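You operate a simulated robot arm through the tools that you are given. There is no shell and no other tool.

Carry out the task below with a simulated robot arm. There is one attempt and no reset: what you move stays moved.

## Task
Shut the bay's monitor down: tone off, level to LOW, volume off, then power off.

The check looks at the end state, three seconds after you hand in, the way a careful person would. Anything else that was tipped, shoved, dropped, spilled or broken makes it a failure.

## Robot
A 6-joint arm with a two-finger gripper, fixed in place. Base frame: the origin is at the foot of the arm, x ahead of it, y to its left, z up; the work surface is at about z = 0.7. Readings come in m, rad, newtons and seconds.
Its first joint turns from -2.897 to 2.897 rad. Payload 1.71 kg.
Tool frame: the origin (TCP) lies between the finger pads and is the grasp point; the fingertips stand 0.02 m ahead of it; z points along the fingers, y is the line along which they close. The gripper opens to 0.096 m. The gripper's body begins 0.113 m behind the TCP.
Orientation is told as [roll, pitch, yaw] about the base's x, y, z axes, in that order, counted from this pose: with the fingers straight down and closing along the base's y, the tool's x points along the base's -x, its y along +y and its z along -z.

## Interface
- The arm moves only by the tool drive_tool. Its argument "commands" is text: rows parted by semicolons, each of 7 numbers parted by spaces: the turn, a rotation vector about the tool's x, y, z in rad, then the shift along the tool's x, y, z in m, then the finger opening in m, from 0 to 0.096. In form: wx wy wz x y z fingers; .... A call has 1 to 20 rows; each row shifts and turns the commanded pose from where the row before left it, along the tool's axes as they then stand. A row lasts 0.2 s, in which the tool goes at most 0.05 m and 0.15 rad; a call with a longer step from one row to the next is refused whole, and so is a gripper value outside its range. A pose out of reach is approached as far as the arm can. The call stops where the force on the tool passes 60 N (or 10 N more than at its start, if that is more) or the arm is blocked; 0.2 s more then pass. The fingers move at their own pace (about 0.045 m/s each) and stop on an object; they squeeze with about 33 N. The grip force told is the motor's: it shows also when the fingers shut on nothing. Time passes only in rows, and 0.2 s behind the last, so rows that do not move let the fingers close. It gives the time, the measured TCP pose, the force on the tool (base axes), the opening and the grip force at its end, in the units of the frame above (readings bear some noise), with the torque about the TCP (base axes, N m) and any sound that the robot's microphone picked up, and new pictures: "views" is both (left out), scene, wrist or none.
- Cameras (640 x 400 px; columns grow to the right, rows downward): "scene" is fixed at [0.2198, 0.6517, 1.4488]; the picture's right is [-0.62, -0.78, 0.00], its down [-0.38, 0.30, -0.88] and it looks along [0.69, -0.55, -0.48] (base axes); focal length 349 px, centre (320, 200). "wrist" rides on the gripper at [0.066, 0.014, -0.145] in the tool frame; the picture's right is [-0.21, 0.98, 0.00], its down [-0.88, -0.18, -0.45] and it looks along [-0.44, -0.09, 0.90] (tool axes); focal length 275 px, centre (320, 200). There is no depth. A picture from a camera that has moved, and an enlarged one, comes with that camera's place and axes in the base frame and with its lens.
- slide_trunk(by): slides the trunk up (or, below 0, down) by that many m; the arm rides with it, the base frame stays. It gives what a move gives, with no picture.
- close_up(camera, box): a new picture of the part [left, top, right, bottom] of that camera's present view, enlarged. The clock stands still meanwhile.
- hand_in(): hands the job in; it is judged then, once.

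Places have to be worked out from the pictures, the camera data and where the tool is seen. Open the gripper and draw the arm clear of the work before you hand the job in, unless the task says otherwise.

The tools are called after "Call:" as name(argument=value, ...) on one line, values as JSON. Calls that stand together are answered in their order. drive_tool: Moves the arm, as the interface text tells. Its arguments: {"type":"object","properties":{"commands":{"type":"string"},"views":{"type":"string","enum":["both","scene","wrist","none"]}},"required":["commands"]} The other tools are called the same way: slide_trunk (by) slides the trunk up or down; close_up (camera, box) takes an enlarged picture of a part of a camera's view; hand_in () hands the job in.

At the start:

```text
t: 0.0
tool_pos: [0.4151, 0.3478, 1.227]
ee_rot: [0.0, 0.001, 0.0]
wrist_force: [0.5, -0.3, 0.1]
wrist_torque: [0.0, -0.02, 0.01]
grip_width: 0.0961
grasp_force: 0.0
trunk travel left (down, up): [-0.175, 0.215]
```

scene: 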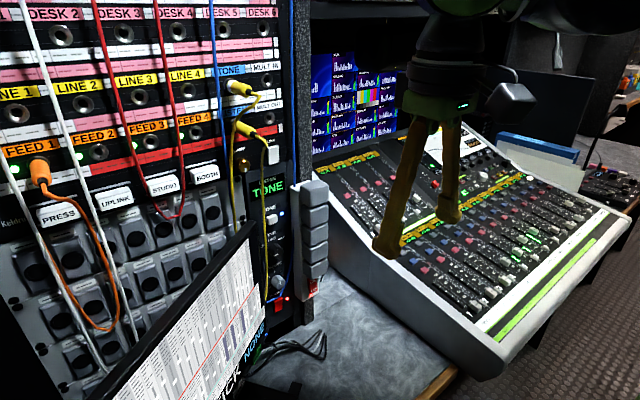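
wrist: 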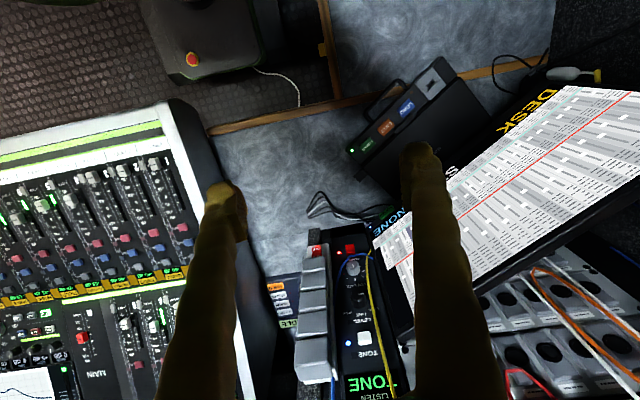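

I'll start by looking closely at the area around the TONE module and the bay in both cameras.

Call:
close_up(camera="scene", box=[200, 150, 360, 350])

Call:
close_up(camera="wrist", box=[240, 220, 420, 400])

Call:
close_up(camera="scene", box=[0, 0, 320, 200])

Call:
close_up(camera="scene", box=[0, 200, 320, 400])

Call:
close_up(camera="wrist", box=[320, 50, 500, 200])

```text
2.00 times, centred on (280, 250) of scene
camera zoom: at [0.2198, 0.6517, 1.4488], right [-0.62, -0.78, 0.0], down [-0.38, 0.3, -0.88], along [0.69, -0.55, -0.48], focal length 698 px, centre (400, 100)
```

zoom: 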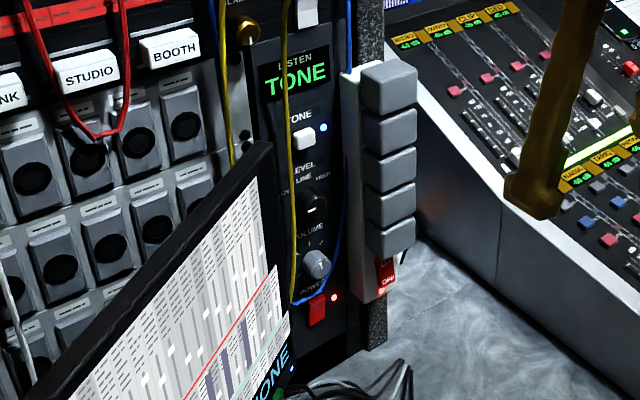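

```text
2.22 times, centred on (330, 310) of wrist
camera zoom: at [0.3485, 0.3609, 1.3721], right [0.21, 0.98, 0.0], down [0.88, -0.18, 0.44], along [0.43, -0.09, -0.9], focal length 612 px, centre (298, -44)
```

zoom: 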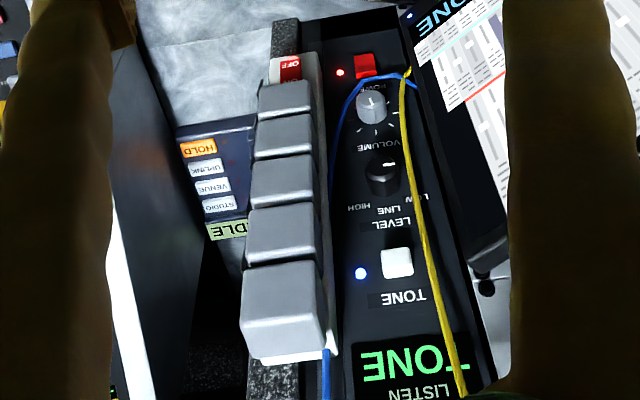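

```text
2.00 times, centred on (160, 100) of scene
camera zoom: at [0.2198, 0.6517, 1.4488], right [-0.62, -0.78, 0.0], down [-0.38, 0.3, -0.88], along [0.69, -0.55, -0.48], focal length 698 px, centre (640, 400)
```

zoom: 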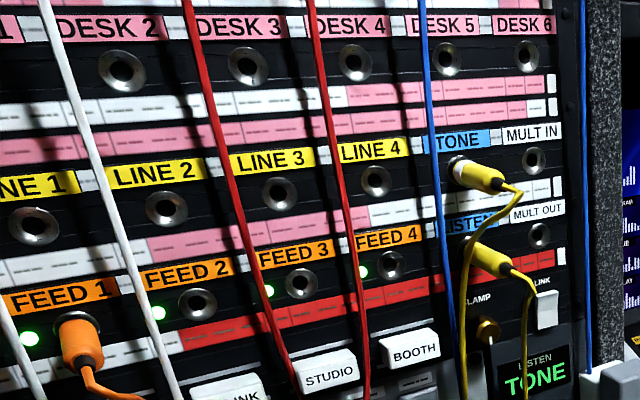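

```text
2.00 times, centred on (160, 300) of scene
camera zoom: at [0.2198, 0.6517, 1.4488], right [-0.62, -0.78, 0.0], down [-0.38, 0.3, -0.88], along [0.69, -0.55, -0.48], focal length 698 px, centre (640, 0)
```

zoom: 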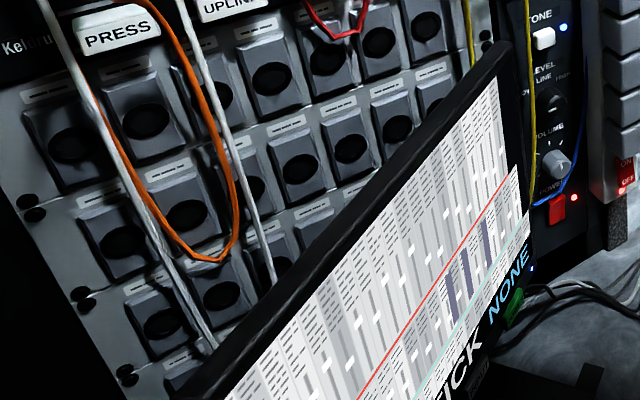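

```text
2.67 times, centred on (410, 125) of wrist
camera zoom: at [0.3485, 0.3609, 1.3721], right [0.21, 0.98, 0.0], down [0.88, -0.18, 0.44], along [0.43, -0.09, -0.9], focal length 734 px, centre (80, 400)
```

zoom: 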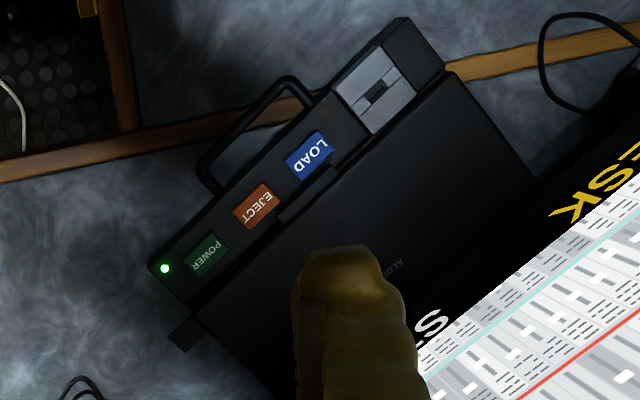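

The LISTEN/TONE unit looks like the bay's monitor. Triangulating from both cameras puts its panel on a vertical face at x≈0.75, y≈0.35, with tone at z≈1.075, level ≈0.994, volume ≈0.908 and power ≈0.83. I'll swing the tool from straight down towards horizontal (+x), in free space and in stages.

Call:
drive_tool(commands="0 -0.15 0 -0.015 0 0.001 0.03; 0 -0.15 0 -0.0146 0 0.0034 0.03; 0 -0.15 0 -0.014 0 0.0055 0.03; 0 -0.15 0 -0.013 0 0.0075 0.03; 0 -0.15 0 -0.0117 0 0.0094 0.03", views="both")

```text
t: 1.2
tool_pos: [0.4731, 0.3466, 1.2273]
ee_rot: [0.002, -0.763, -0.002]
wrist_force: [-0.2, -0.5, -0.1]
wrist_torque: [0.02, 0.0, 0.0]
grip_width: 0.03
grasp_force: 0.0
trunk travel left (down, up): [-0.175, 0.215]
camera wrist: at [0.325, 0.3594, 1.2867], right [0.15, 0.98, 0.14], down [0.32, -0.19, 0.93], along [0.93, -0.09, -0.34], focal length 275 px, centre (320, 200)
```

scene: 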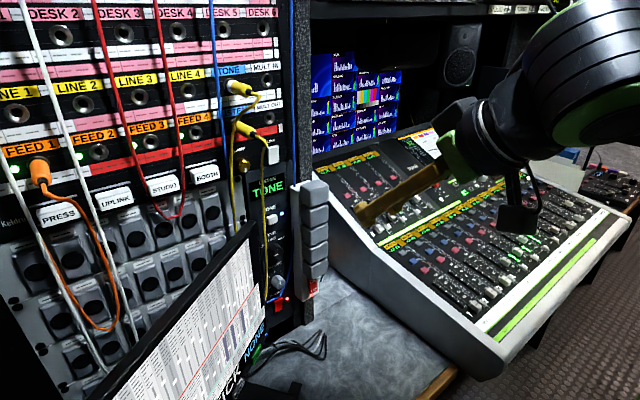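
wrist: 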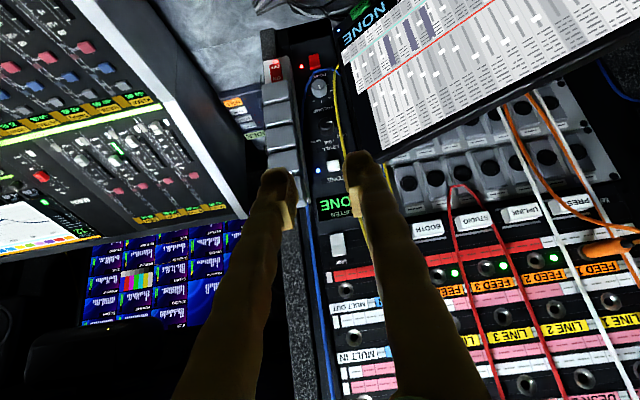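

The rotation is going cleanly, and the panel is now nearly head-on in the wrist view. I'll zoom in to read the knobs before finishing the turn.

Call:
close_up(camera="wrist", box=[270, 40, 370, 220])

Call:
close_up(camera="wrist", box=[290, 50, 360, 120])

Call:
close_up(camera="wrist", box=[290, 100, 370, 180])

Call:
close_up(camera="scene", box=[225, 190, 325, 310])

```text
2.22 times, centred on (320, 130) of wrist
camera zoom: at [0.325, 0.3594, 1.2867], right [0.15, 0.98, 0.14], down [0.32, -0.19, 0.93], along [0.93, -0.09, -0.34], focal length 612 px, centre (320, 356)
```

zoom: 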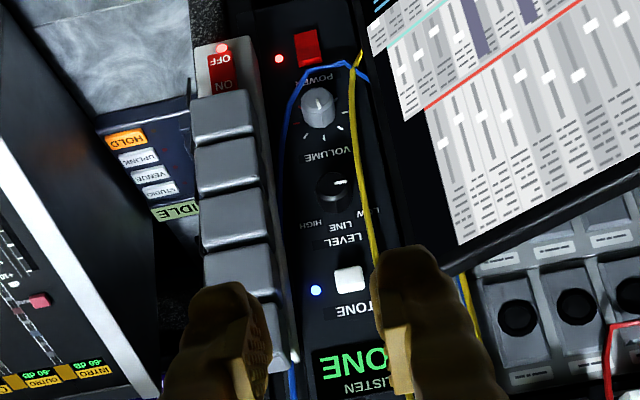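

```text
5.71 times, centred on (325, 85) of wrist
camera zoom: at [0.325, 0.3594, 1.2867], right [0.15, 0.98, 0.14], down [0.32, -0.19, 0.93], along [0.93, -0.09, -0.34], focal length 1573 px, centre (291, 857)
```

zoom: 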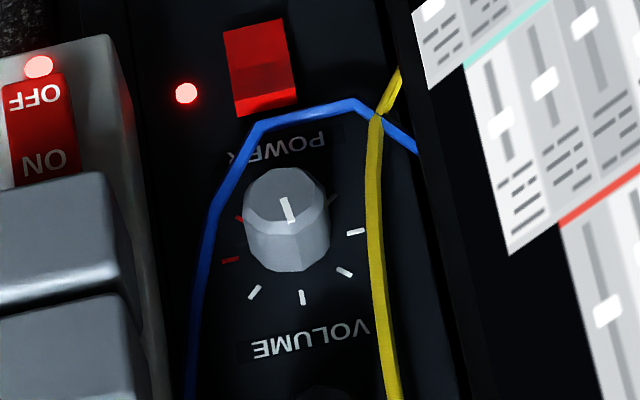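

```text
5.00 times, centred on (330, 140) of wrist
camera zoom: at [0.325, 0.3594, 1.2867], right [0.15, 0.98, 0.14], down [0.32, -0.19, 0.93], along [0.93, -0.09, -0.34], focal length 1376 px, centre (270, 500)
```

zoom: 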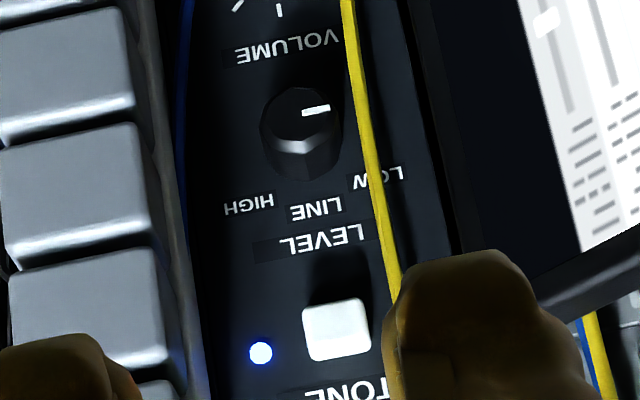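

```text
3.33 times, centred on (275, 250) of scene
camera zoom: at [0.2198, 0.6517, 1.4488], right [-0.62, -0.78, 0.0], down [-0.38, 0.3, -0.88], along [0.69, -0.55, -0.48], focal length 1163 px, centre (470, 33)
```

zoom: 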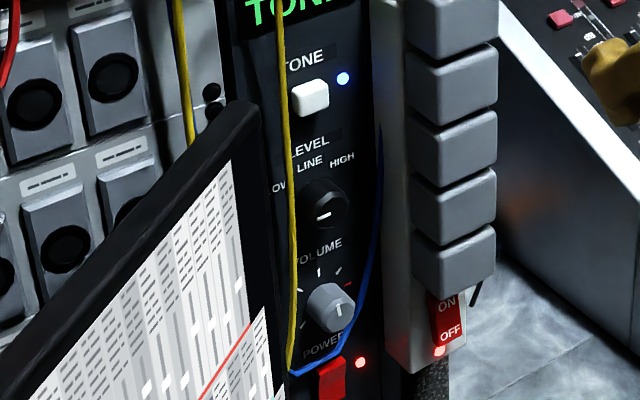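

Reading the panel upright, LEVEL's pointer appears to point left and VOLUME's roughly up, with yellow and blue cables hanging in front. I'll finish rotating to horizontal and drop to about z≈1.03, still well back from the panel.

Call:
drive_tool(commands="0 -0.15 0 -0.0136 0.001 0.0147 0.03; 0 -0.15 0 -0.0112 0.001 0.0166 0.03; 0 -0.15 0 -0.0086 0.001 0.018 0.03; 0 -0.15 0 -0.0058 0.001 0.0191 0.03; 0 -0.15 0 -0.0029 0 0.015 0.03; 0 -0.058 0 0 0 0.01 0.03; 0 0 0 0.04 0 0 0.03; 0 0 0 0.04 0 0 0.03; 0 0 0 0.04 0 0 0.03; 0 0 0 0.04 0 0 0.03; 0 0 0 0.04 0 0 0.03")

```text
t: 3.6
tool_pos: [0.575, 0.3492, 1.021]
ee_rot: [1.98, -1.572, -1.98]
wrist_force: [0.6, 0.2, 0.8]
wrist_torque: [-0.02, 0.01, 0.06]
grip_width: 0.0299
grasp_force: 0.1
trunk travel left (down, up): [-0.175, 0.215]
camera wrist: at [0.4309, 0.3624, 0.9562], right [0.0, 0.98, 0.21], down [-0.45, -0.19, 0.88], along [0.9, -0.09, 0.44], focal length 275 px, centre (320, 200)
```

scene: 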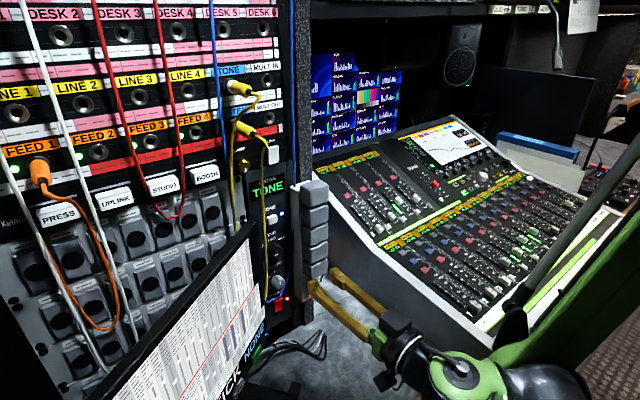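
wrist: 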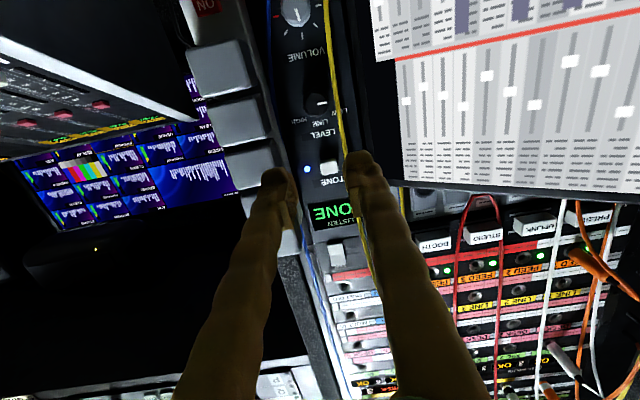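

Call:
close_up(camera="wrist", box=[270, 0, 370, 100])

Call:
close_up(camera="wrist", box=[270, 80, 390, 240])

```text
4.00 times, centred on (320, 50) of wrist
camera zoom: at [0.4309, 0.3624, 0.9562], right [0.0, 0.98, 0.21], down [-0.45, -0.19, 0.88], along [0.9, -0.09, 0.44], focal length 1101 px, centre (320, 800)
```

zoom: 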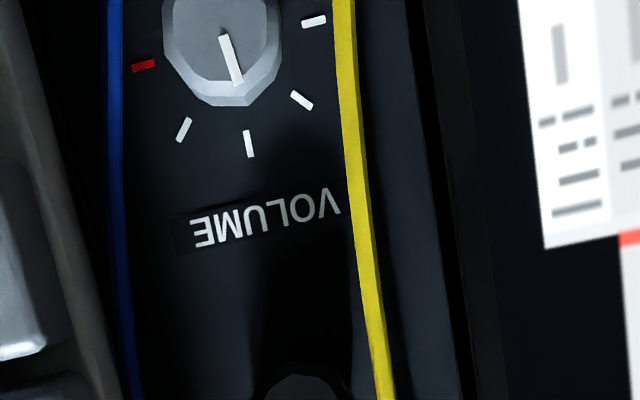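

```text
2.50 times, centred on (330, 160) of wrist
camera zoom: at [0.4309, 0.3624, 0.9562], right [0.0, 0.98, 0.21], down [-0.45, -0.19, 0.88], along [0.9, -0.09, 0.44], focal length 688 px, centre (295, 300)
```

zoom: 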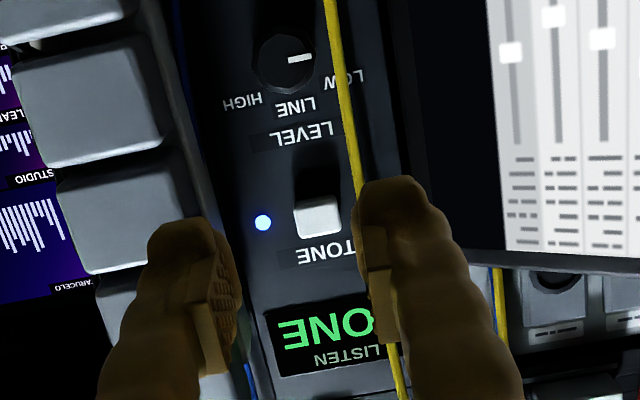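

The tool is horizontal now. The yellow cable hangs about 16–22 mm to the +y side of the controls, so I'll use the fingers in a vertical plane. First I'll go lower and closer to inspect LEVEL's pointer properly.

Call:
drive_tool(commands="0 0 0 0.04 0.0005 0.01 0.03; 0 0 0 0.04 0.0005 0.015 0.03; 0 0 0 0.02 0.0005 0.015 0.03", views="wrist")

Call:
close_up(camera="wrist", box=[270, 60, 410, 240])

Call:
close_up(camera="wrist", box=[260, 120, 370, 220])

```text
t: 4.4
tool_pos: [0.6334, 0.3689, 0.9548]
ee_rot: [0.369, -1.57, -0.369]
wrist_force: [-0.5, 0.0, -0.1]
wrist_torque: [-0.01, -0.02, -0.01]
grip_width: 0.0297
grasp_force: 0.1
out of reach, approached as far as the arm can: row 1, 2, 3
trunk travel left (down, up): [-0.175, 0.215]
camera wrist: at [0.4877, 0.3824, 0.8903], right [0.0, 0.98, 0.21], down [-0.44, -0.18, 0.88], along [0.9, -0.09, 0.43], focal length 275 px, centre (320, 200)
```

wrist: 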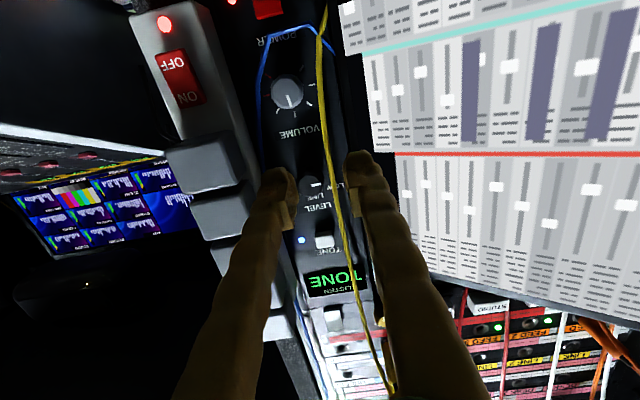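

```text
2.22 times, centred on (340, 150) of wrist
camera zoom: at [0.4877, 0.3824, 0.8903], right [0.0, 0.98, 0.21], down [-0.44, -0.18, 0.88], along [0.9, -0.09, 0.43], focal length 612 px, centre (276, 311)
```

zoom: 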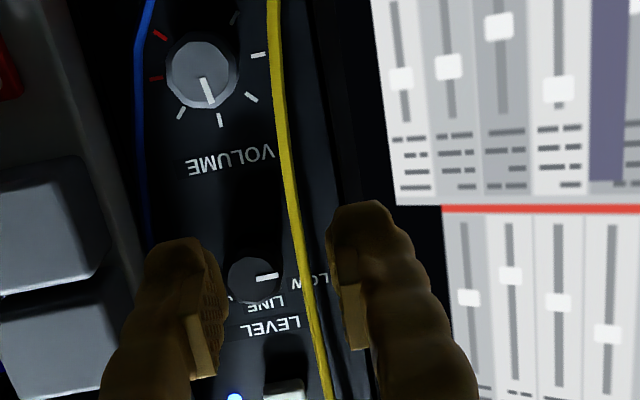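

```text
4.00 times, centred on (315, 170) of wrist
camera zoom: at [0.4877, 0.3824, 0.8903], right [0.0, 0.98, 0.21], down [-0.44, -0.18, 0.88], along [0.9, -0.09, 0.43], focal length 1101 px, centre (340, 320)
```

zoom: 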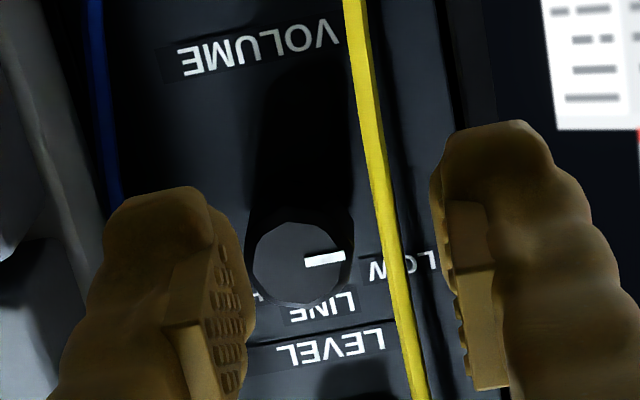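

The lower pose was clipped by arm reach: y drifted to 0.369 and z stayed at 0.955. I'll lift and back out to a known good pose, then lower the trunk in free space to gain low reach.

Call:
drive_tool(commands="0 0 0 -0.03 0 -0.015 0.03; 0 0 0 -0.04 0 -0.02 0.03; 0 0 0 -0.04 0 -0.015 0.03; 0 0 0 -0.04 0 0 0.03; 0 0 0 -0.03 0 0 0.03", views="none")

```text
t: 5.6
tool_pos: [0.5826, 0.3712, 1.1332]
ee_rot: [0.812, -1.572, -0.813]
wrist_force: [0.2, -0.9, -0.8]
wrist_torque: [0.01, -0.04, -0.05]
grip_width: 0.0299
grasp_force: 0.0
trunk travel left (down, up): [-0.175, 0.215]
```

The pose is back in reach at z=1.133, and the command appears to restart from the measured pose. I'll lower the trunk by 0.12; the tool should end near z≈1.01, clear of everything.

Call:
slide_trunk(by=-0.12)

```text
t: 7.1
tool_pos: [0.5817, 0.3705, 1.013]
ee_rot: [1.712, -1.569, -1.711]
wrist_force: [0.7, 0.3, 0.0]
wrist_torque: [0.02, 0.0, 0.01]
grip_width: 0.0302
grasp_force: 0.0
trunk travel left (down, up): [-0.055, 0.335]
```

Trunk is down and the tool is at z≈1.013. Now I'll roll the tool −90° about its axis so the fingers close vertically and stay narrow in y beside the cables, and bring y to about 0.349.

Call:
drive_tool(commands="0 0 0 0 -0.0205 0 0.01; 0 0 -0.15 0 0 0 0.01; 0 0 -0.15 0 0 0 0.01; 0 0 -0.15 0 0 0 0.0; 0 0 -0.15 0 0 0 0.0; 0 0 -0.15 0 0 0 0.0; 0 0 -0.15 0 0 0 0.0; 0 0 -0.15 0 0 0 0.0; 0 0 -0.15 0 0 0 0.0; 0 0 -0.15 0 0 0 0.0; 0 0 -0.15 0 0 0 0.0; 0 0 -0.0708 0 0 0 0.0")

```text
t: 9.7
tool_pos: [0.5822, 0.35, 1.0137]
ee_rot: [-1.57, 0.0, 1.57]
wrist_force: [0.7, -0.9, 0.2]
wrist_torque: [0.02, 0.0, -0.02]
grip_width: 0.0001
grasp_force: 29.0
trunk travel left (down, up): [-0.055, 0.335]
camera wrist: at [0.4371, 0.2831, 1.0009], right [0.0, 0.21, -0.98], down [-0.44, 0.88, 0.18], along [0.9, 0.43, 0.09], focal length 275 px, centre (320, 200)
```

scene: 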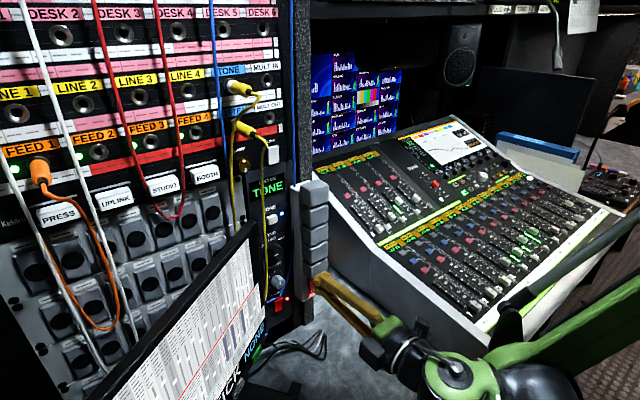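
wrist: 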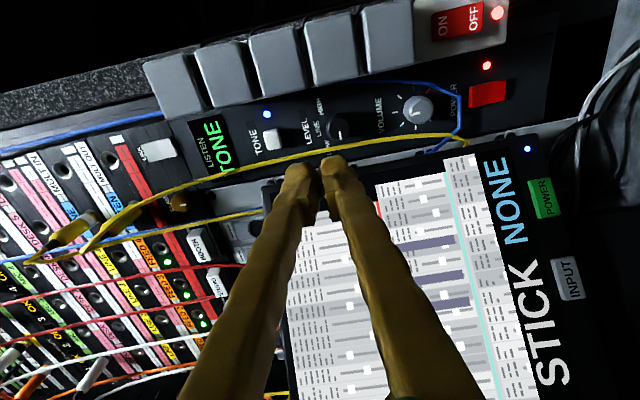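

This view shows all the controls at once, with panel-up to the image left. I'll zoom in on the controls and cable clearances.

Call:
close_up(camera="wrist", box=[240, 70, 380, 190])

Call:
close_up(camera="wrist", box=[360, 50, 520, 190])

Call:
close_up(camera="wrist", box=[295, 100, 365, 160])

```text
3.33 times, centred on (310, 130) of wrist
camera zoom: at [0.4371, 0.2831, 1.0009], right [0.0, 0.21, -0.98], down [-0.44, 0.88, 0.18], along [0.9, 0.43, 0.09], focal length 918 px, centre (353, 433)
```

zoom: 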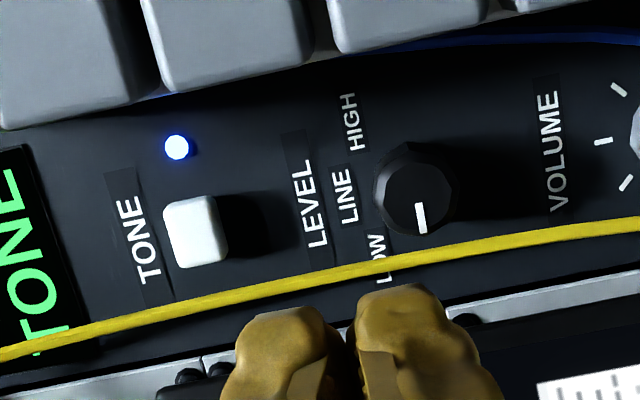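

```text
2.86 times, centred on (440, 120) of wrist
camera zoom: at [0.4371, 0.2831, 1.0009], right [0.0, 0.21, -0.98], down [-0.44, 0.88, 0.18], along [0.9, 0.43, 0.09], focal length 786 px, centre (-23, 429)
```

zoom: 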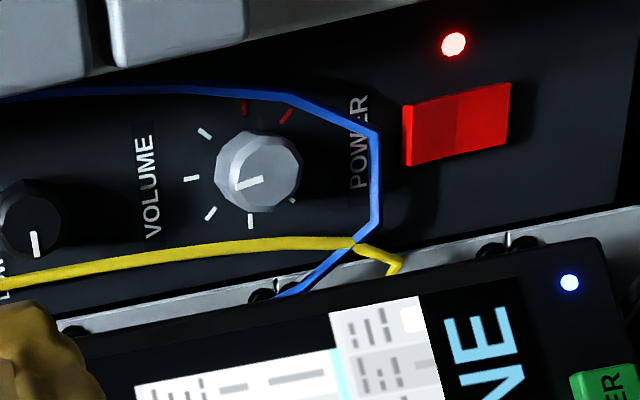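

```text
6.67 times, centred on (330, 130) of wrist
camera zoom: at [0.4371, 0.2831, 1.0009], right [0.0, 0.21, -0.98], down [-0.44, 0.88, 0.18], along [0.9, 0.43, 0.09], focal length 1835 px, centre (253, 667)
```

zoom: 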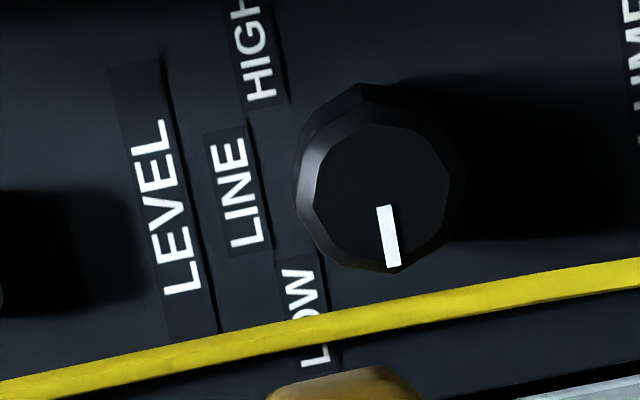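

Everything is legible: LEVEL's pointer sits at 9 o'clock, VOLUME's just left of 12. I'll raise the closed fingers to the tone button (y≈0.350, z≈1.076) and advance to just in front of it.

Call:
drive_tool(commands="0 0 0 0 -0.04 0 0.0; 0 0 0 0.0005 -0.0225 0 0.0; 0 0 0 0 0 0.04 0.0; 0 0 0 0 0 0.04 0.0; 0 0 0 0 0 0.03 0.0; 0 0 0 0 0 0 0")

```text
t: 11.1
tool_pos: [0.6899, 0.3472, 1.0762]
ee_rot: [-1.57, 0.0, 1.572]
wrist_force: [0.9, 0.6, 0.0]
wrist_torque: [0.01, 0.0, 0.0]
grip_width: 0.0
grasp_force: 28.9
trunk travel left (down, up): [-0.055, 0.335]
camera wrist: at [0.5445, 0.281, 1.0626], right [0.0, 0.21, -0.98], down [-0.44, 0.88, 0.19], along [0.9, 0.44, 0.09], focal length 275 px, centre (320, 200)
```

scene: 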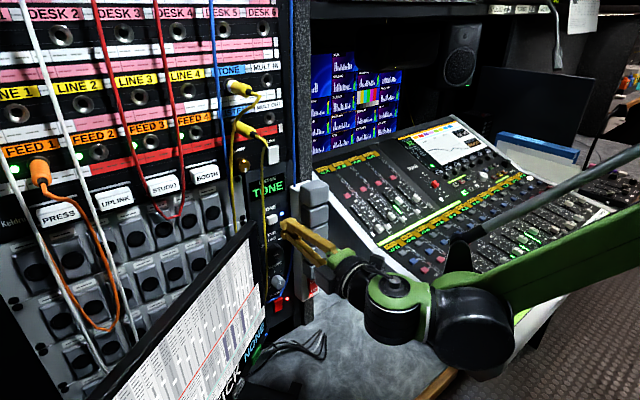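
wrist: 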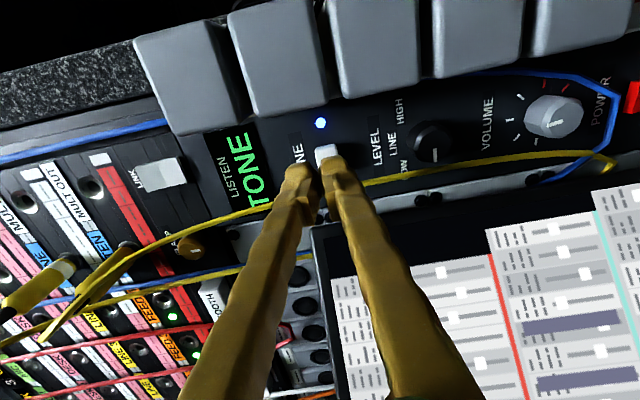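

The fingers are right in front of the tone button. I'll zoom in to check vertical alignment and the yellow cable gap before pressing.

Call:
close_up(camera="wrist", box=[270, 100, 390, 220])

Call:
close_up(camera="scene", box=[240, 180, 340, 280])

```text
3.33 times, centred on (330, 160) of wrist
camera zoom: at [0.5445, 0.281, 1.0626], right [0.0, 0.21, -0.98], down [-0.44, 0.88, 0.19], along [0.9, 0.44, 0.09], focal length 918 px, centre (287, 333)
```

zoom: 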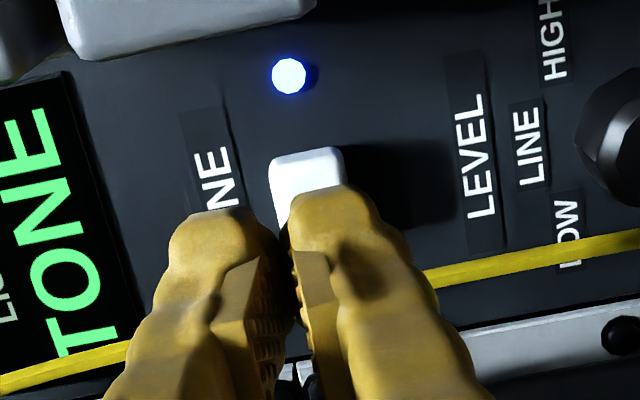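

```text
4.00 times, centred on (290, 230) of scene
camera zoom: at [0.2198, 0.6517, 1.4488], right [-0.62, -0.78, 0.0], down [-0.38, 0.3, -0.88], along [0.69, -0.55, -0.48], focal length 1395 px, centre (440, 80)
```

zoom: 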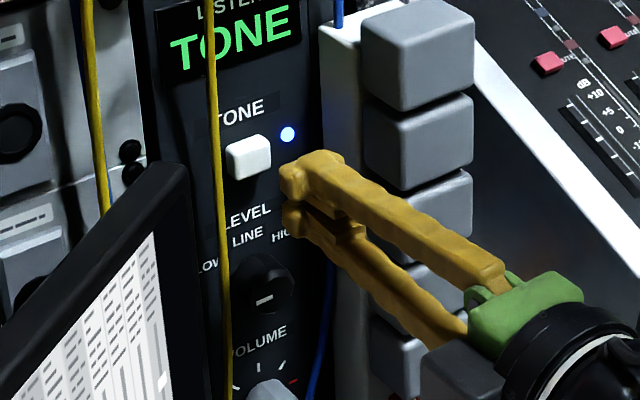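

The button centre is about 6 mm below the finger split and its face is near x≈0.755–0.765. I'll drop 6 mm and creep in.

Call:
drive_tool(commands="0 0 0 -0.001 0.006 0 0.0; 0 0 0 0 0 0.015 0.0; 0 0 0 0 0 0.012 0.0; 0 0 0 0 0 0.006 0.0; 0 0 0 0 0 0.004 0")

Call:
close_up(camera="scene", box=[240, 180, 340, 280])

Call:
close_up(camera="wrist", box=[270, 100, 390, 220])

```text
t: 12.3
tool_pos: [0.7273, 0.3501, 1.069]
ee_rot: [-1.57, -0.002, 1.571]
wrist_force: [0.3, 0.6, -0.1]
wrist_torque: [0.0, 0.0, 0.0]
grip_width: 0.0001
grasp_force: 29.8
trunk travel left (down, up): [-0.055, 0.335]
camera wrist: at [0.5832, 0.2846, 1.0565], right [0.0, 0.21, -0.98], down [-0.44, 0.88, 0.19], along [0.9, 0.43, 0.09], focal length 275 px, centre (320, 200)
```

scene: 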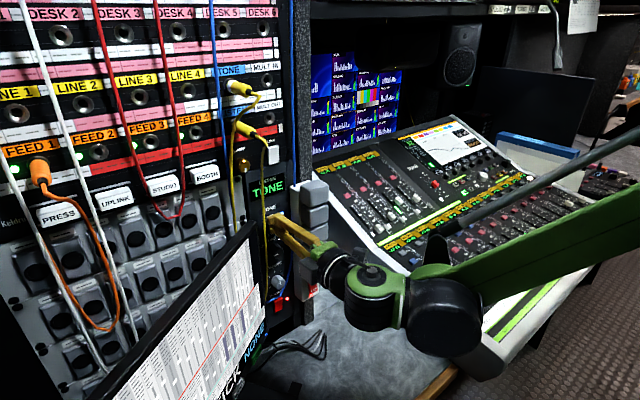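
wrist: 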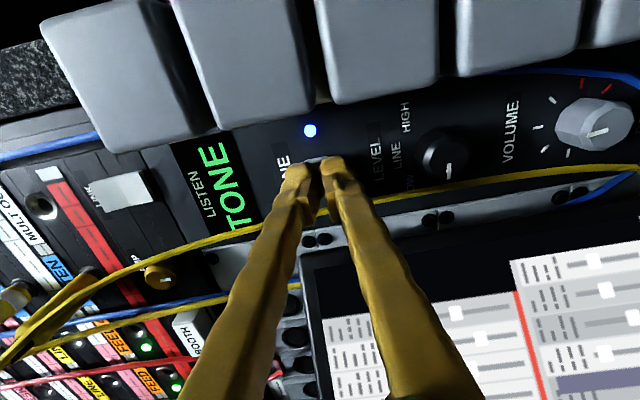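

```text
4.00 times, centred on (290, 230) of scene
camera zoom: at [0.2198, 0.6517, 1.4488], right [-0.62, -0.78, 0.0], down [-0.38, 0.3, -0.88], along [0.69, -0.55, -0.48], focal length 1395 px, centre (440, 80)
```

zoom: 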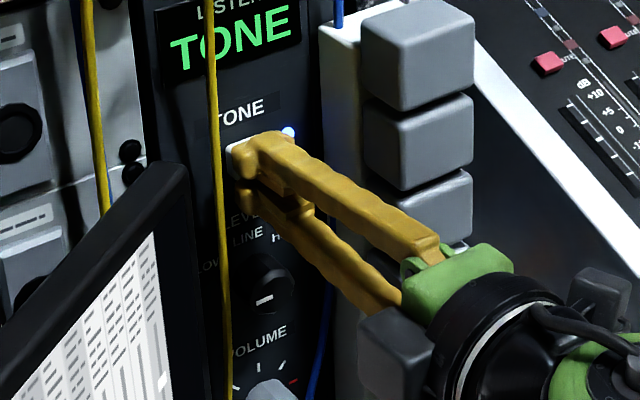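

```text
3.33 times, centred on (330, 160) of wrist
camera zoom: at [0.5832, 0.2846, 1.0565], right [0.0, 0.21, -0.98], down [-0.44, 0.88, 0.19], along [0.9, 0.43, 0.09], focal length 918 px, centre (287, 333)
```

zoom: 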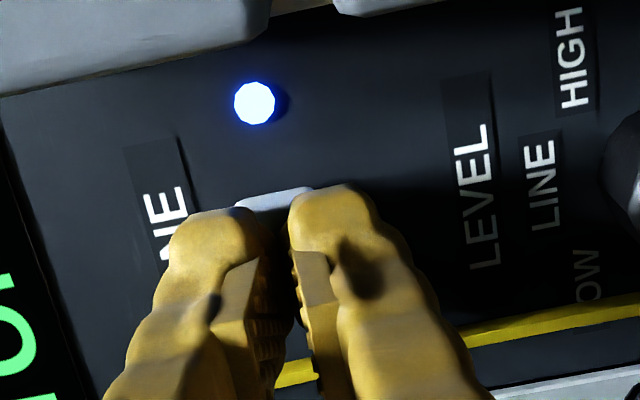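

Alignment looks good, with the tip at x≈0.747 and no contact yet. I'll creep forward in small steps until the button clicks.

Call:
drive_tool(commands="0 0 0 0.0015 0 0.003 0.0; 0 0 0 0 0 0.002 0.0; 0 0 0 0 0 0.002 0.0; 0 0 0 0 0 0.002 0.0; 0 0 0 0 0 0.002 0", views="wrist")

```text
t: 13.5
tool_pos: [0.7379, 0.3482, 1.0706]
ee_rot: [-1.571, -0.002, 1.569]
wrist_force: [-19.7, 1.4, 2.3]
wrist_torque: [-0.03, -0.01, 0.03]
grip_width: 0.0057
grasp_force: 29.1
trunk travel left (down, up): [-0.055, 0.335]
heard: click
camera wrist: at [0.5925, 0.283, 1.0568], right [0.0, 0.21, -0.98], down [-0.45, 0.88, 0.18], along [0.9, 0.44, 0.09], focal length 275 px, centre (320, 200)
```

wrist: 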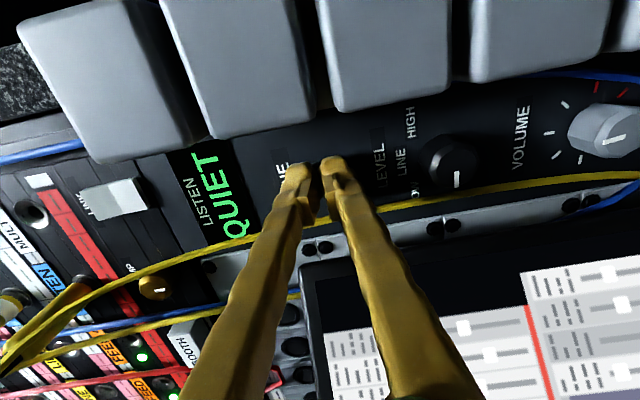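

Click heard, the display reads QUIET and the blue LED is out, so tone is off. The button seems to have pried the fingers 5.7 mm apart, so I'll ease them open slightly and withdraw straight back.

Call:
drive_tool(commands="0 0 0 0 0 0 0.012; 0 0 0 0 0 -0.004 0.012; 0 0 0 0 0 -0.02 0.012; 0 0 0 0 0 -0.03 0.012; 0 0 0 0 0 -0.02 0.012")

Call:
close_up(camera="wrist", box=[200, 70, 420, 230])

```text
t: 14.7
tool_pos: [0.6633, 0.3489, 1.0711]
ee_rot: [-1.572, -0.001, 1.571]
wrist_force: [0.2, -0.6, 0.2]
wrist_torque: [-0.01, 0.03, 0.01]
grip_width: 0.012
grasp_force: 0.0
trunk travel left (down, up): [-0.055, 0.335]
camera wrist: at [0.5183, 0.2832, 1.0572], right [0.0, 0.21, -0.98], down [-0.45, 0.88, 0.19], along [0.9, 0.44, 0.09], focal length 275 px, centre (320, 200)
```

scene: 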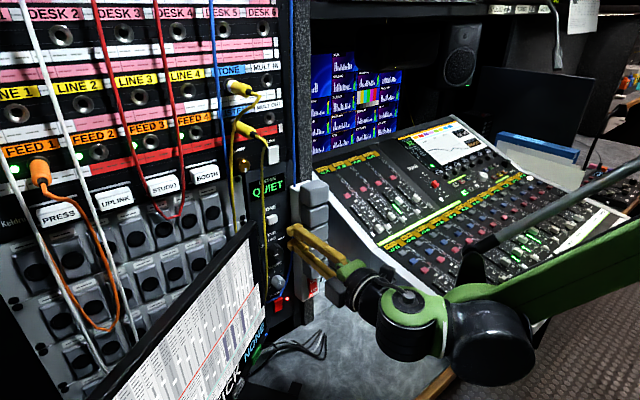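
wrist: 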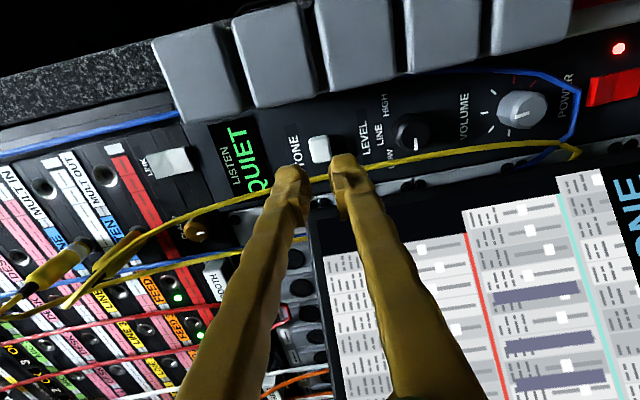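

```text
2.50 times, centred on (310, 150) of wrist
camera zoom: at [0.5183, 0.2832, 1.0572], right [0.0, 0.21, -0.98], down [-0.45, 0.88, 0.19], along [0.9, 0.44, 0.09], focal length 688 px, centre (345, 325)
```

zoom: 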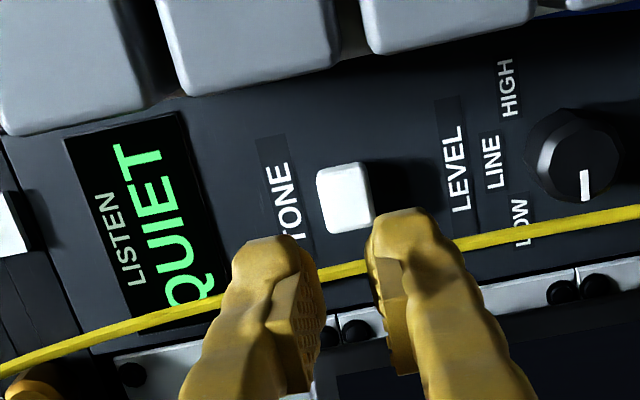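

Tone stays off after retracting. Next is LEVEL at z≈0.995: I'll lower the trunk the remaining 0.055 to carry the tool down for comfortable reach.

Call:
slide_trunk(by=-0.055)

Call:
drive_tool(commands="0 0 0 0 0.021 0 0.04; 0 0 0 0 0 0.01 0.04; 0 0 0 0 0 0 0.04")

Call:
close_up(camera="wrist", box=[250, 80, 400, 220])

Call:
close_up(camera="scene", box=[240, 200, 340, 300])

```text
t: 15.7
tool_pos: [0.665, 0.3495, 1.0156]
ee_rot: [-1.572, -0.001, 1.572]
wrist_force: [-0.4, -0.1, -0.6]
wrist_torque: [-0.05, -0.03, 0.01]
grip_width: 0.012
grasp_force: 0.1
trunk travel left (down, up): [0.0, 0.39]
```

```text
t: 16.5
tool_pos: [0.677, 0.3454, 0.9947]
ee_rot: [-1.571, 0.0, 1.568]
wrist_force: [-0.7, 0.1, -0.2]
wrist_torque: [0.04, 0.01, 0.01]
grip_width: 0.0401
grasp_force: 0.1
trunk travel left (down, up): [0.0, 0.39]
camera wrist: at [0.5316, 0.2804, 0.9803], right [0.0, 0.21, -0.98], down [-0.44, 0.88, 0.19], along [0.9, 0.43, 0.09], focal length 275 px, centre (320, 200)
```

scene: 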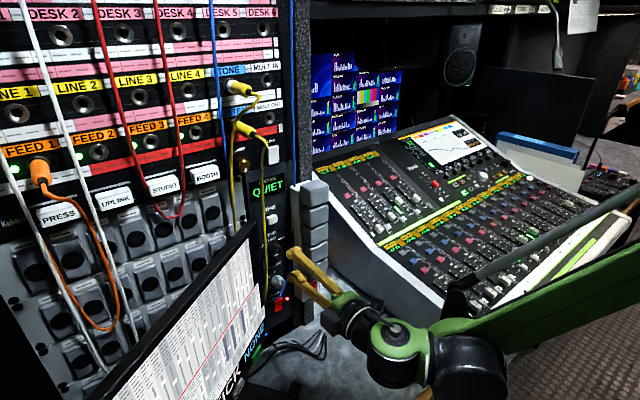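
wrist: 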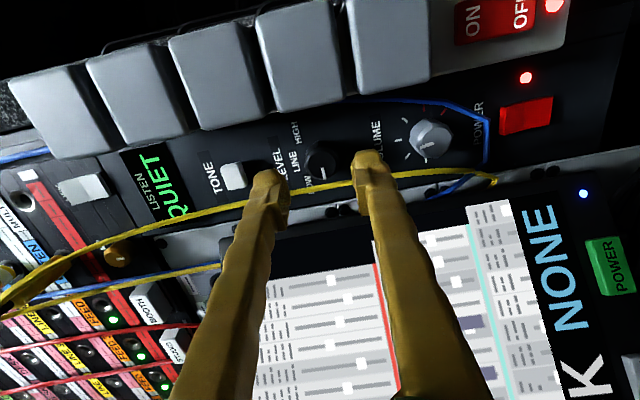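

```text
2.86 times, centred on (325, 150) of wrist
camera zoom: at [0.5316, 0.2804, 0.9803], right [0.0, 0.21, -0.98], down [-0.44, 0.88, 0.19], along [0.9, 0.43, 0.09], focal length 786 px, centre (306, 343)
```

zoom: 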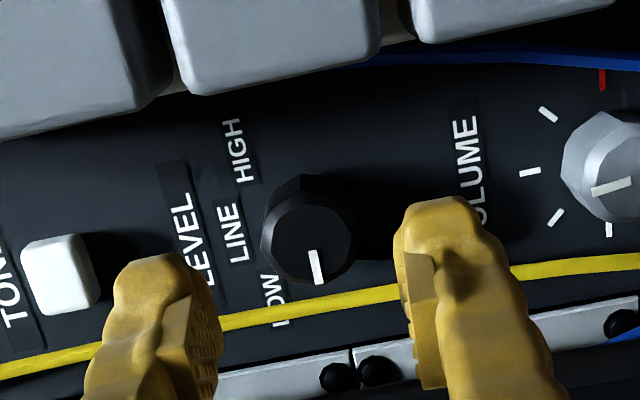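

```text
4.00 times, centred on (290, 250) of scene
camera zoom: at [0.2198, 0.6517, 1.4488], right [-0.62, -0.78, 0.0], down [-0.38, 0.3, -0.88], along [0.69, -0.55, -0.48], focal length 1395 px, centre (440, 0)
```

zoom: 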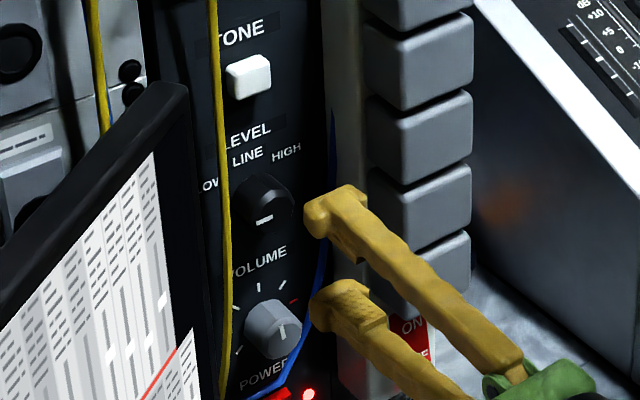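

The LEVEL knob (≈27 mm diameter) is centred on the tool axis to about a millimetre. I'll advance with the fingers open at 40 mm, above and below the knob, without closing yet.

Call:
drive_tool(commands="0 0 0 0 0 0.02 0.04; 0 0 0 0 0 0.02 0.04; 0 0 0 0 0 0.01 0.04; 0 0 0 0 0 0 0.04")

Call:
close_up(camera="wrist", box=[250, 80, 400, 220])

Call:
close_up(camera="scene", box=[240, 200, 340, 300])

```text
t: 17.5
tool_pos: [0.7253, 0.3521, 0.9939]
ee_rot: [-1.572, -0.002, 1.57]
wrist_force: [-0.6, 0.6, 0.5]
wrist_torque: [0.0, -0.01, 0.01]
grip_width: 0.0399
grasp_force: 0.0
trunk travel left (down, up): [0.0, 0.39]
camera wrist: at [0.5801, 0.2862, 0.98], right [0.0, 0.21, -0.98], down [-0.45, 0.88, 0.19], along [0.9, 0.44, 0.09], focal length 275 px, centre (320, 200)
```

scene: 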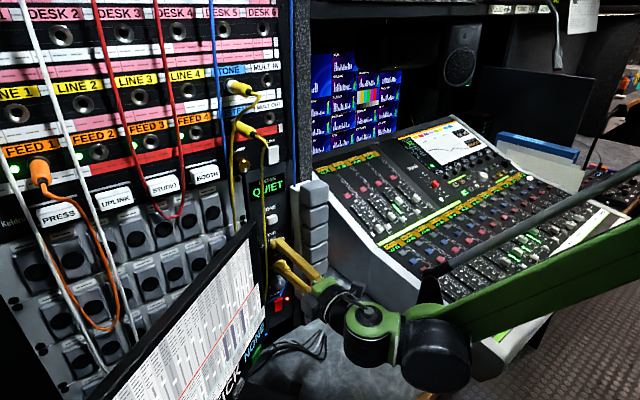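
wrist: 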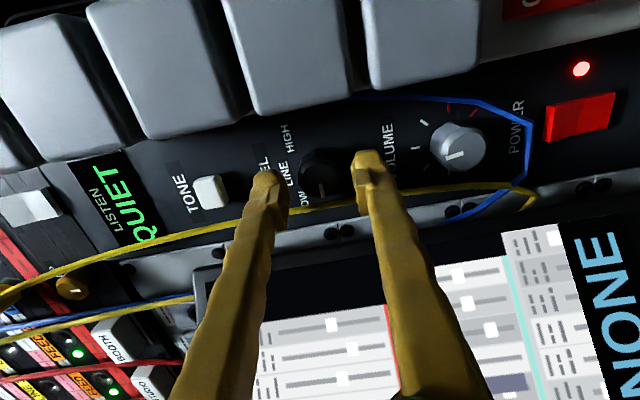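

```text
2.86 times, centred on (325, 150) of wrist
camera zoom: at [0.5801, 0.2862, 0.98], right [0.0, 0.21, -0.98], down [-0.45, 0.88, 0.19], along [0.9, 0.44, 0.09], focal length 786 px, centre (306, 343)
```

zoom: 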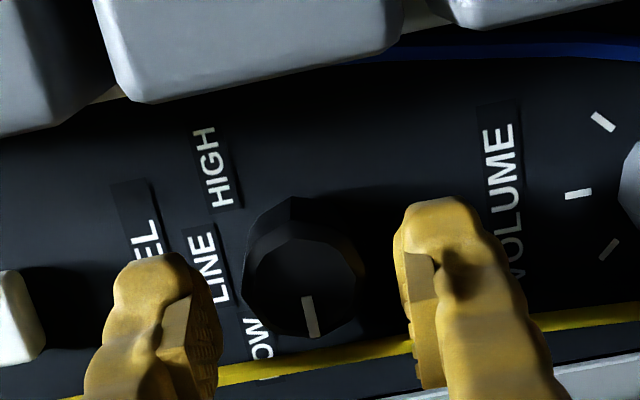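

```text
4.00 times, centred on (290, 250) of scene
camera zoom: at [0.2198, 0.6517, 1.4488], right [-0.62, -0.78, 0.0], down [-0.38, 0.3, -0.88], along [0.69, -0.55, -0.48], focal length 1395 px, centre (440, 0)
```

zoom: 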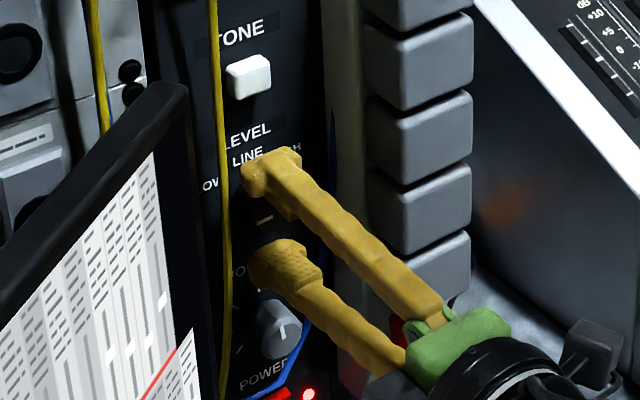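

The fingers straddle the knob cleanly with the cable clear to the side. I'll nudge in 6 mm, shift about 2 mm to −y, and close gently on the knob without turning.

Call:
drive_tool(commands="0 0 0 0.002 0 0.006 0.04; 0 0 0 0 0 0 0.02; 0 0 0 0 0 0 0.02; 0 0 0 0 0 0 0.02; 0 0 0 0 0 0 0.02", views="wrist")

Call:
close_up(camera="wrist", box=[250, 80, 400, 220])

```text
t: 18.7
tool_pos: [0.7304, 0.3493, 0.9934]
ee_rot: [-1.57, -0.002, 1.572]
wrist_force: [-4.4, -0.9, -11.5]
wrist_torque: [-0.02, 0.12, 0.01]
grip_width: 0.0268
grasp_force: 35.3
trunk travel left (down, up): [0.0, 0.39]
camera wrist: at [0.5861, 0.2835, 0.9799], right [0.0, 0.21, -0.98], down [-0.44, 0.88, 0.19], along [0.9, 0.44, 0.09], focal length 275 px, centre (320, 200)
```

wrist: 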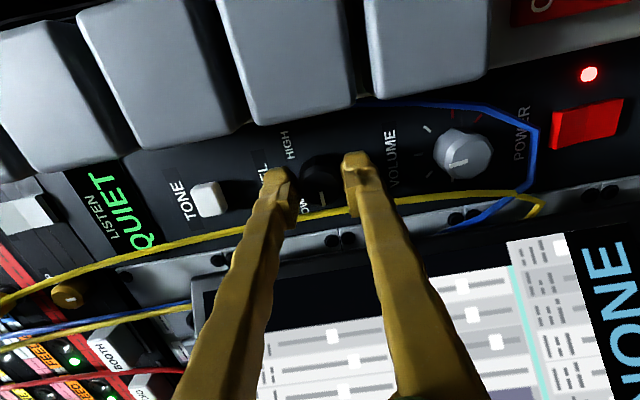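

```text
2.86 times, centred on (325, 150) of wrist
camera zoom: at [0.5861, 0.2835, 0.9799], right [0.0, 0.21, -0.98], down [-0.44, 0.88, 0.19], along [0.9, 0.44, 0.09], focal length 786 px, centre (306, 343)
```

zoom: 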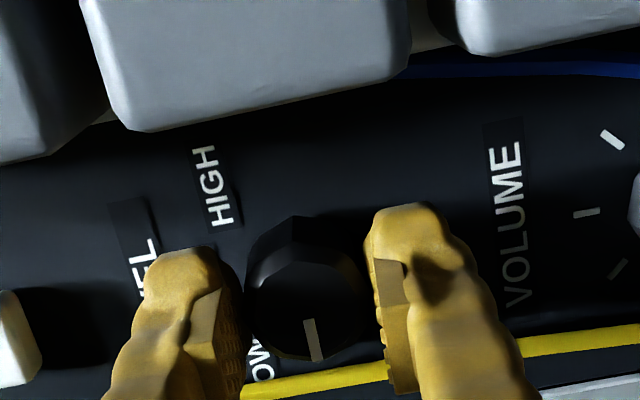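

The knob is gripped at 26.8 mm. I'll make a tiny test turn counter-clockwise (−0.1 rad) to feel whether there's an end stop or a detent.

Call:
drive_tool(commands="0 0 -0.05 0 0.001 0 0.02; 0 0 -0.05 0 0 0 0.02; 0 0 0 0 0 0 0.02", views="none")

Call:
close_up(camera="wrist", box=[250, 80, 400, 220])

```text
t: 19.5
tool_pos: [0.7316, 0.3494, 0.9942]
ee_rot: [-1.571, 0.1, 1.572]
wrist_force: [7.3, 13.2, 15.4]
wrist_torque: [0.04, -0.19, 0.28]
grip_width: 0.0266
grasp_force: 34.7
trunk travel left (down, up): [0.0, 0.39]
```

```text
2.86 times, centred on (325, 150) of wrist
camera zoom: at [0.5862, 0.2822, 0.9864], right [0.0, 0.11, -0.99], down [-0.45, 0.89, 0.1], along [0.9, 0.44, 0.05], focal length 786 px, centre (306, 343)
```

zoom: 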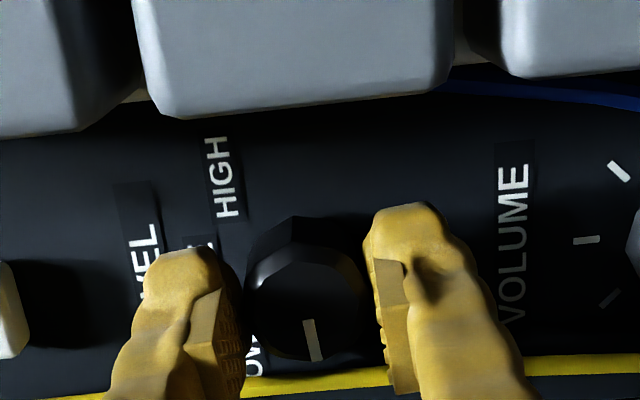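

The knob turns with the fingers, with little torque and no stop at −0.1 rad. I'll continue CCW a bit while trimming out the side load, watching for a detent click or a stop.

Call:
drive_tool(commands="0 0 -0.05 -0.0005 -0.0006 0 0.02; 0 0 -0.05 0 0 0 0.02; 0 0 -0.05 0 0 0 0.02; 0 0 0 0 0 0 0.02", views="none")

Call:
close_up(camera="wrist", box=[250, 80, 400, 220])

```text
t: 20.5
tool_pos: [0.7306, 0.3495, 0.9923]
ee_rot: [-1.57, 0.249, 1.57]
wrist_force: [23.2, 14.0, 21.0]
wrist_torque: [-0.02, -0.2, 0.09]
grip_width: 0.0268
grasp_force: 35.4
trunk travel left (down, up): [0.0, 0.39]
```

```text
2.86 times, centred on (325, 150) of wrist
camera zoom: at [0.586, 0.282, 0.9965], right [0.0, -0.04, -1.0], down [-0.44, 0.89, -0.04], along [0.9, 0.44, -0.02], focal length 786 px, centre (306, 343)
```

zoom: 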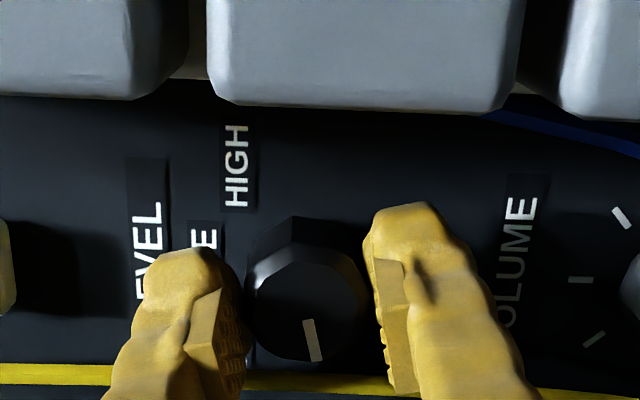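

The knob has followed to about −0.25 rad with almost no torque and no click. I'll open the fingers to shed the side load and see where the knob settles.

Call:
drive_tool(commands="0 0 0 0 0 0 0.04; 0 0 0 0 0 0 0.04; 0 0 0 0 0 0 0.04", views="none")

Call:
close_up(camera="wrist", box=[250, 80, 400, 220])

```text
t: 21.3
tool_pos: [0.73, 0.3489, 0.9915]
ee_rot: [-1.571, 0.248, 1.57]
wrist_force: [0.4, 0.3, -0.3]
wrist_torque: [0.03, -0.03, -0.01]
grip_width: 0.0401
grasp_force: 0.0
trunk travel left (down, up): [0.0, 0.39]
```

```text
2.86 times, centred on (325, 150) of wrist
camera zoom: at [0.5853, 0.2814, 0.9963], right [0.0, -0.04, -1.0], down [-0.44, 0.9, -0.04], along [0.9, 0.44, -0.02], focal length 786 px, centre (306, 343)
```

zoom: 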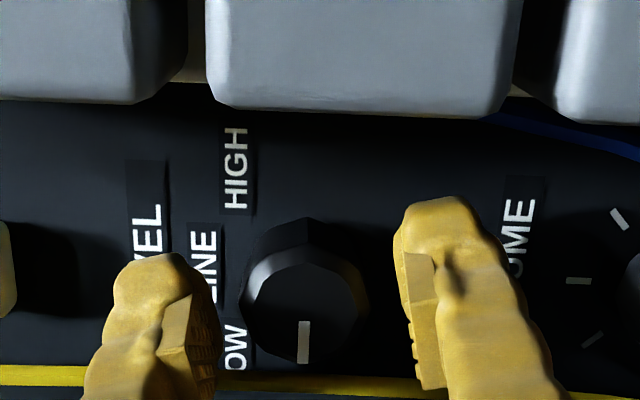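

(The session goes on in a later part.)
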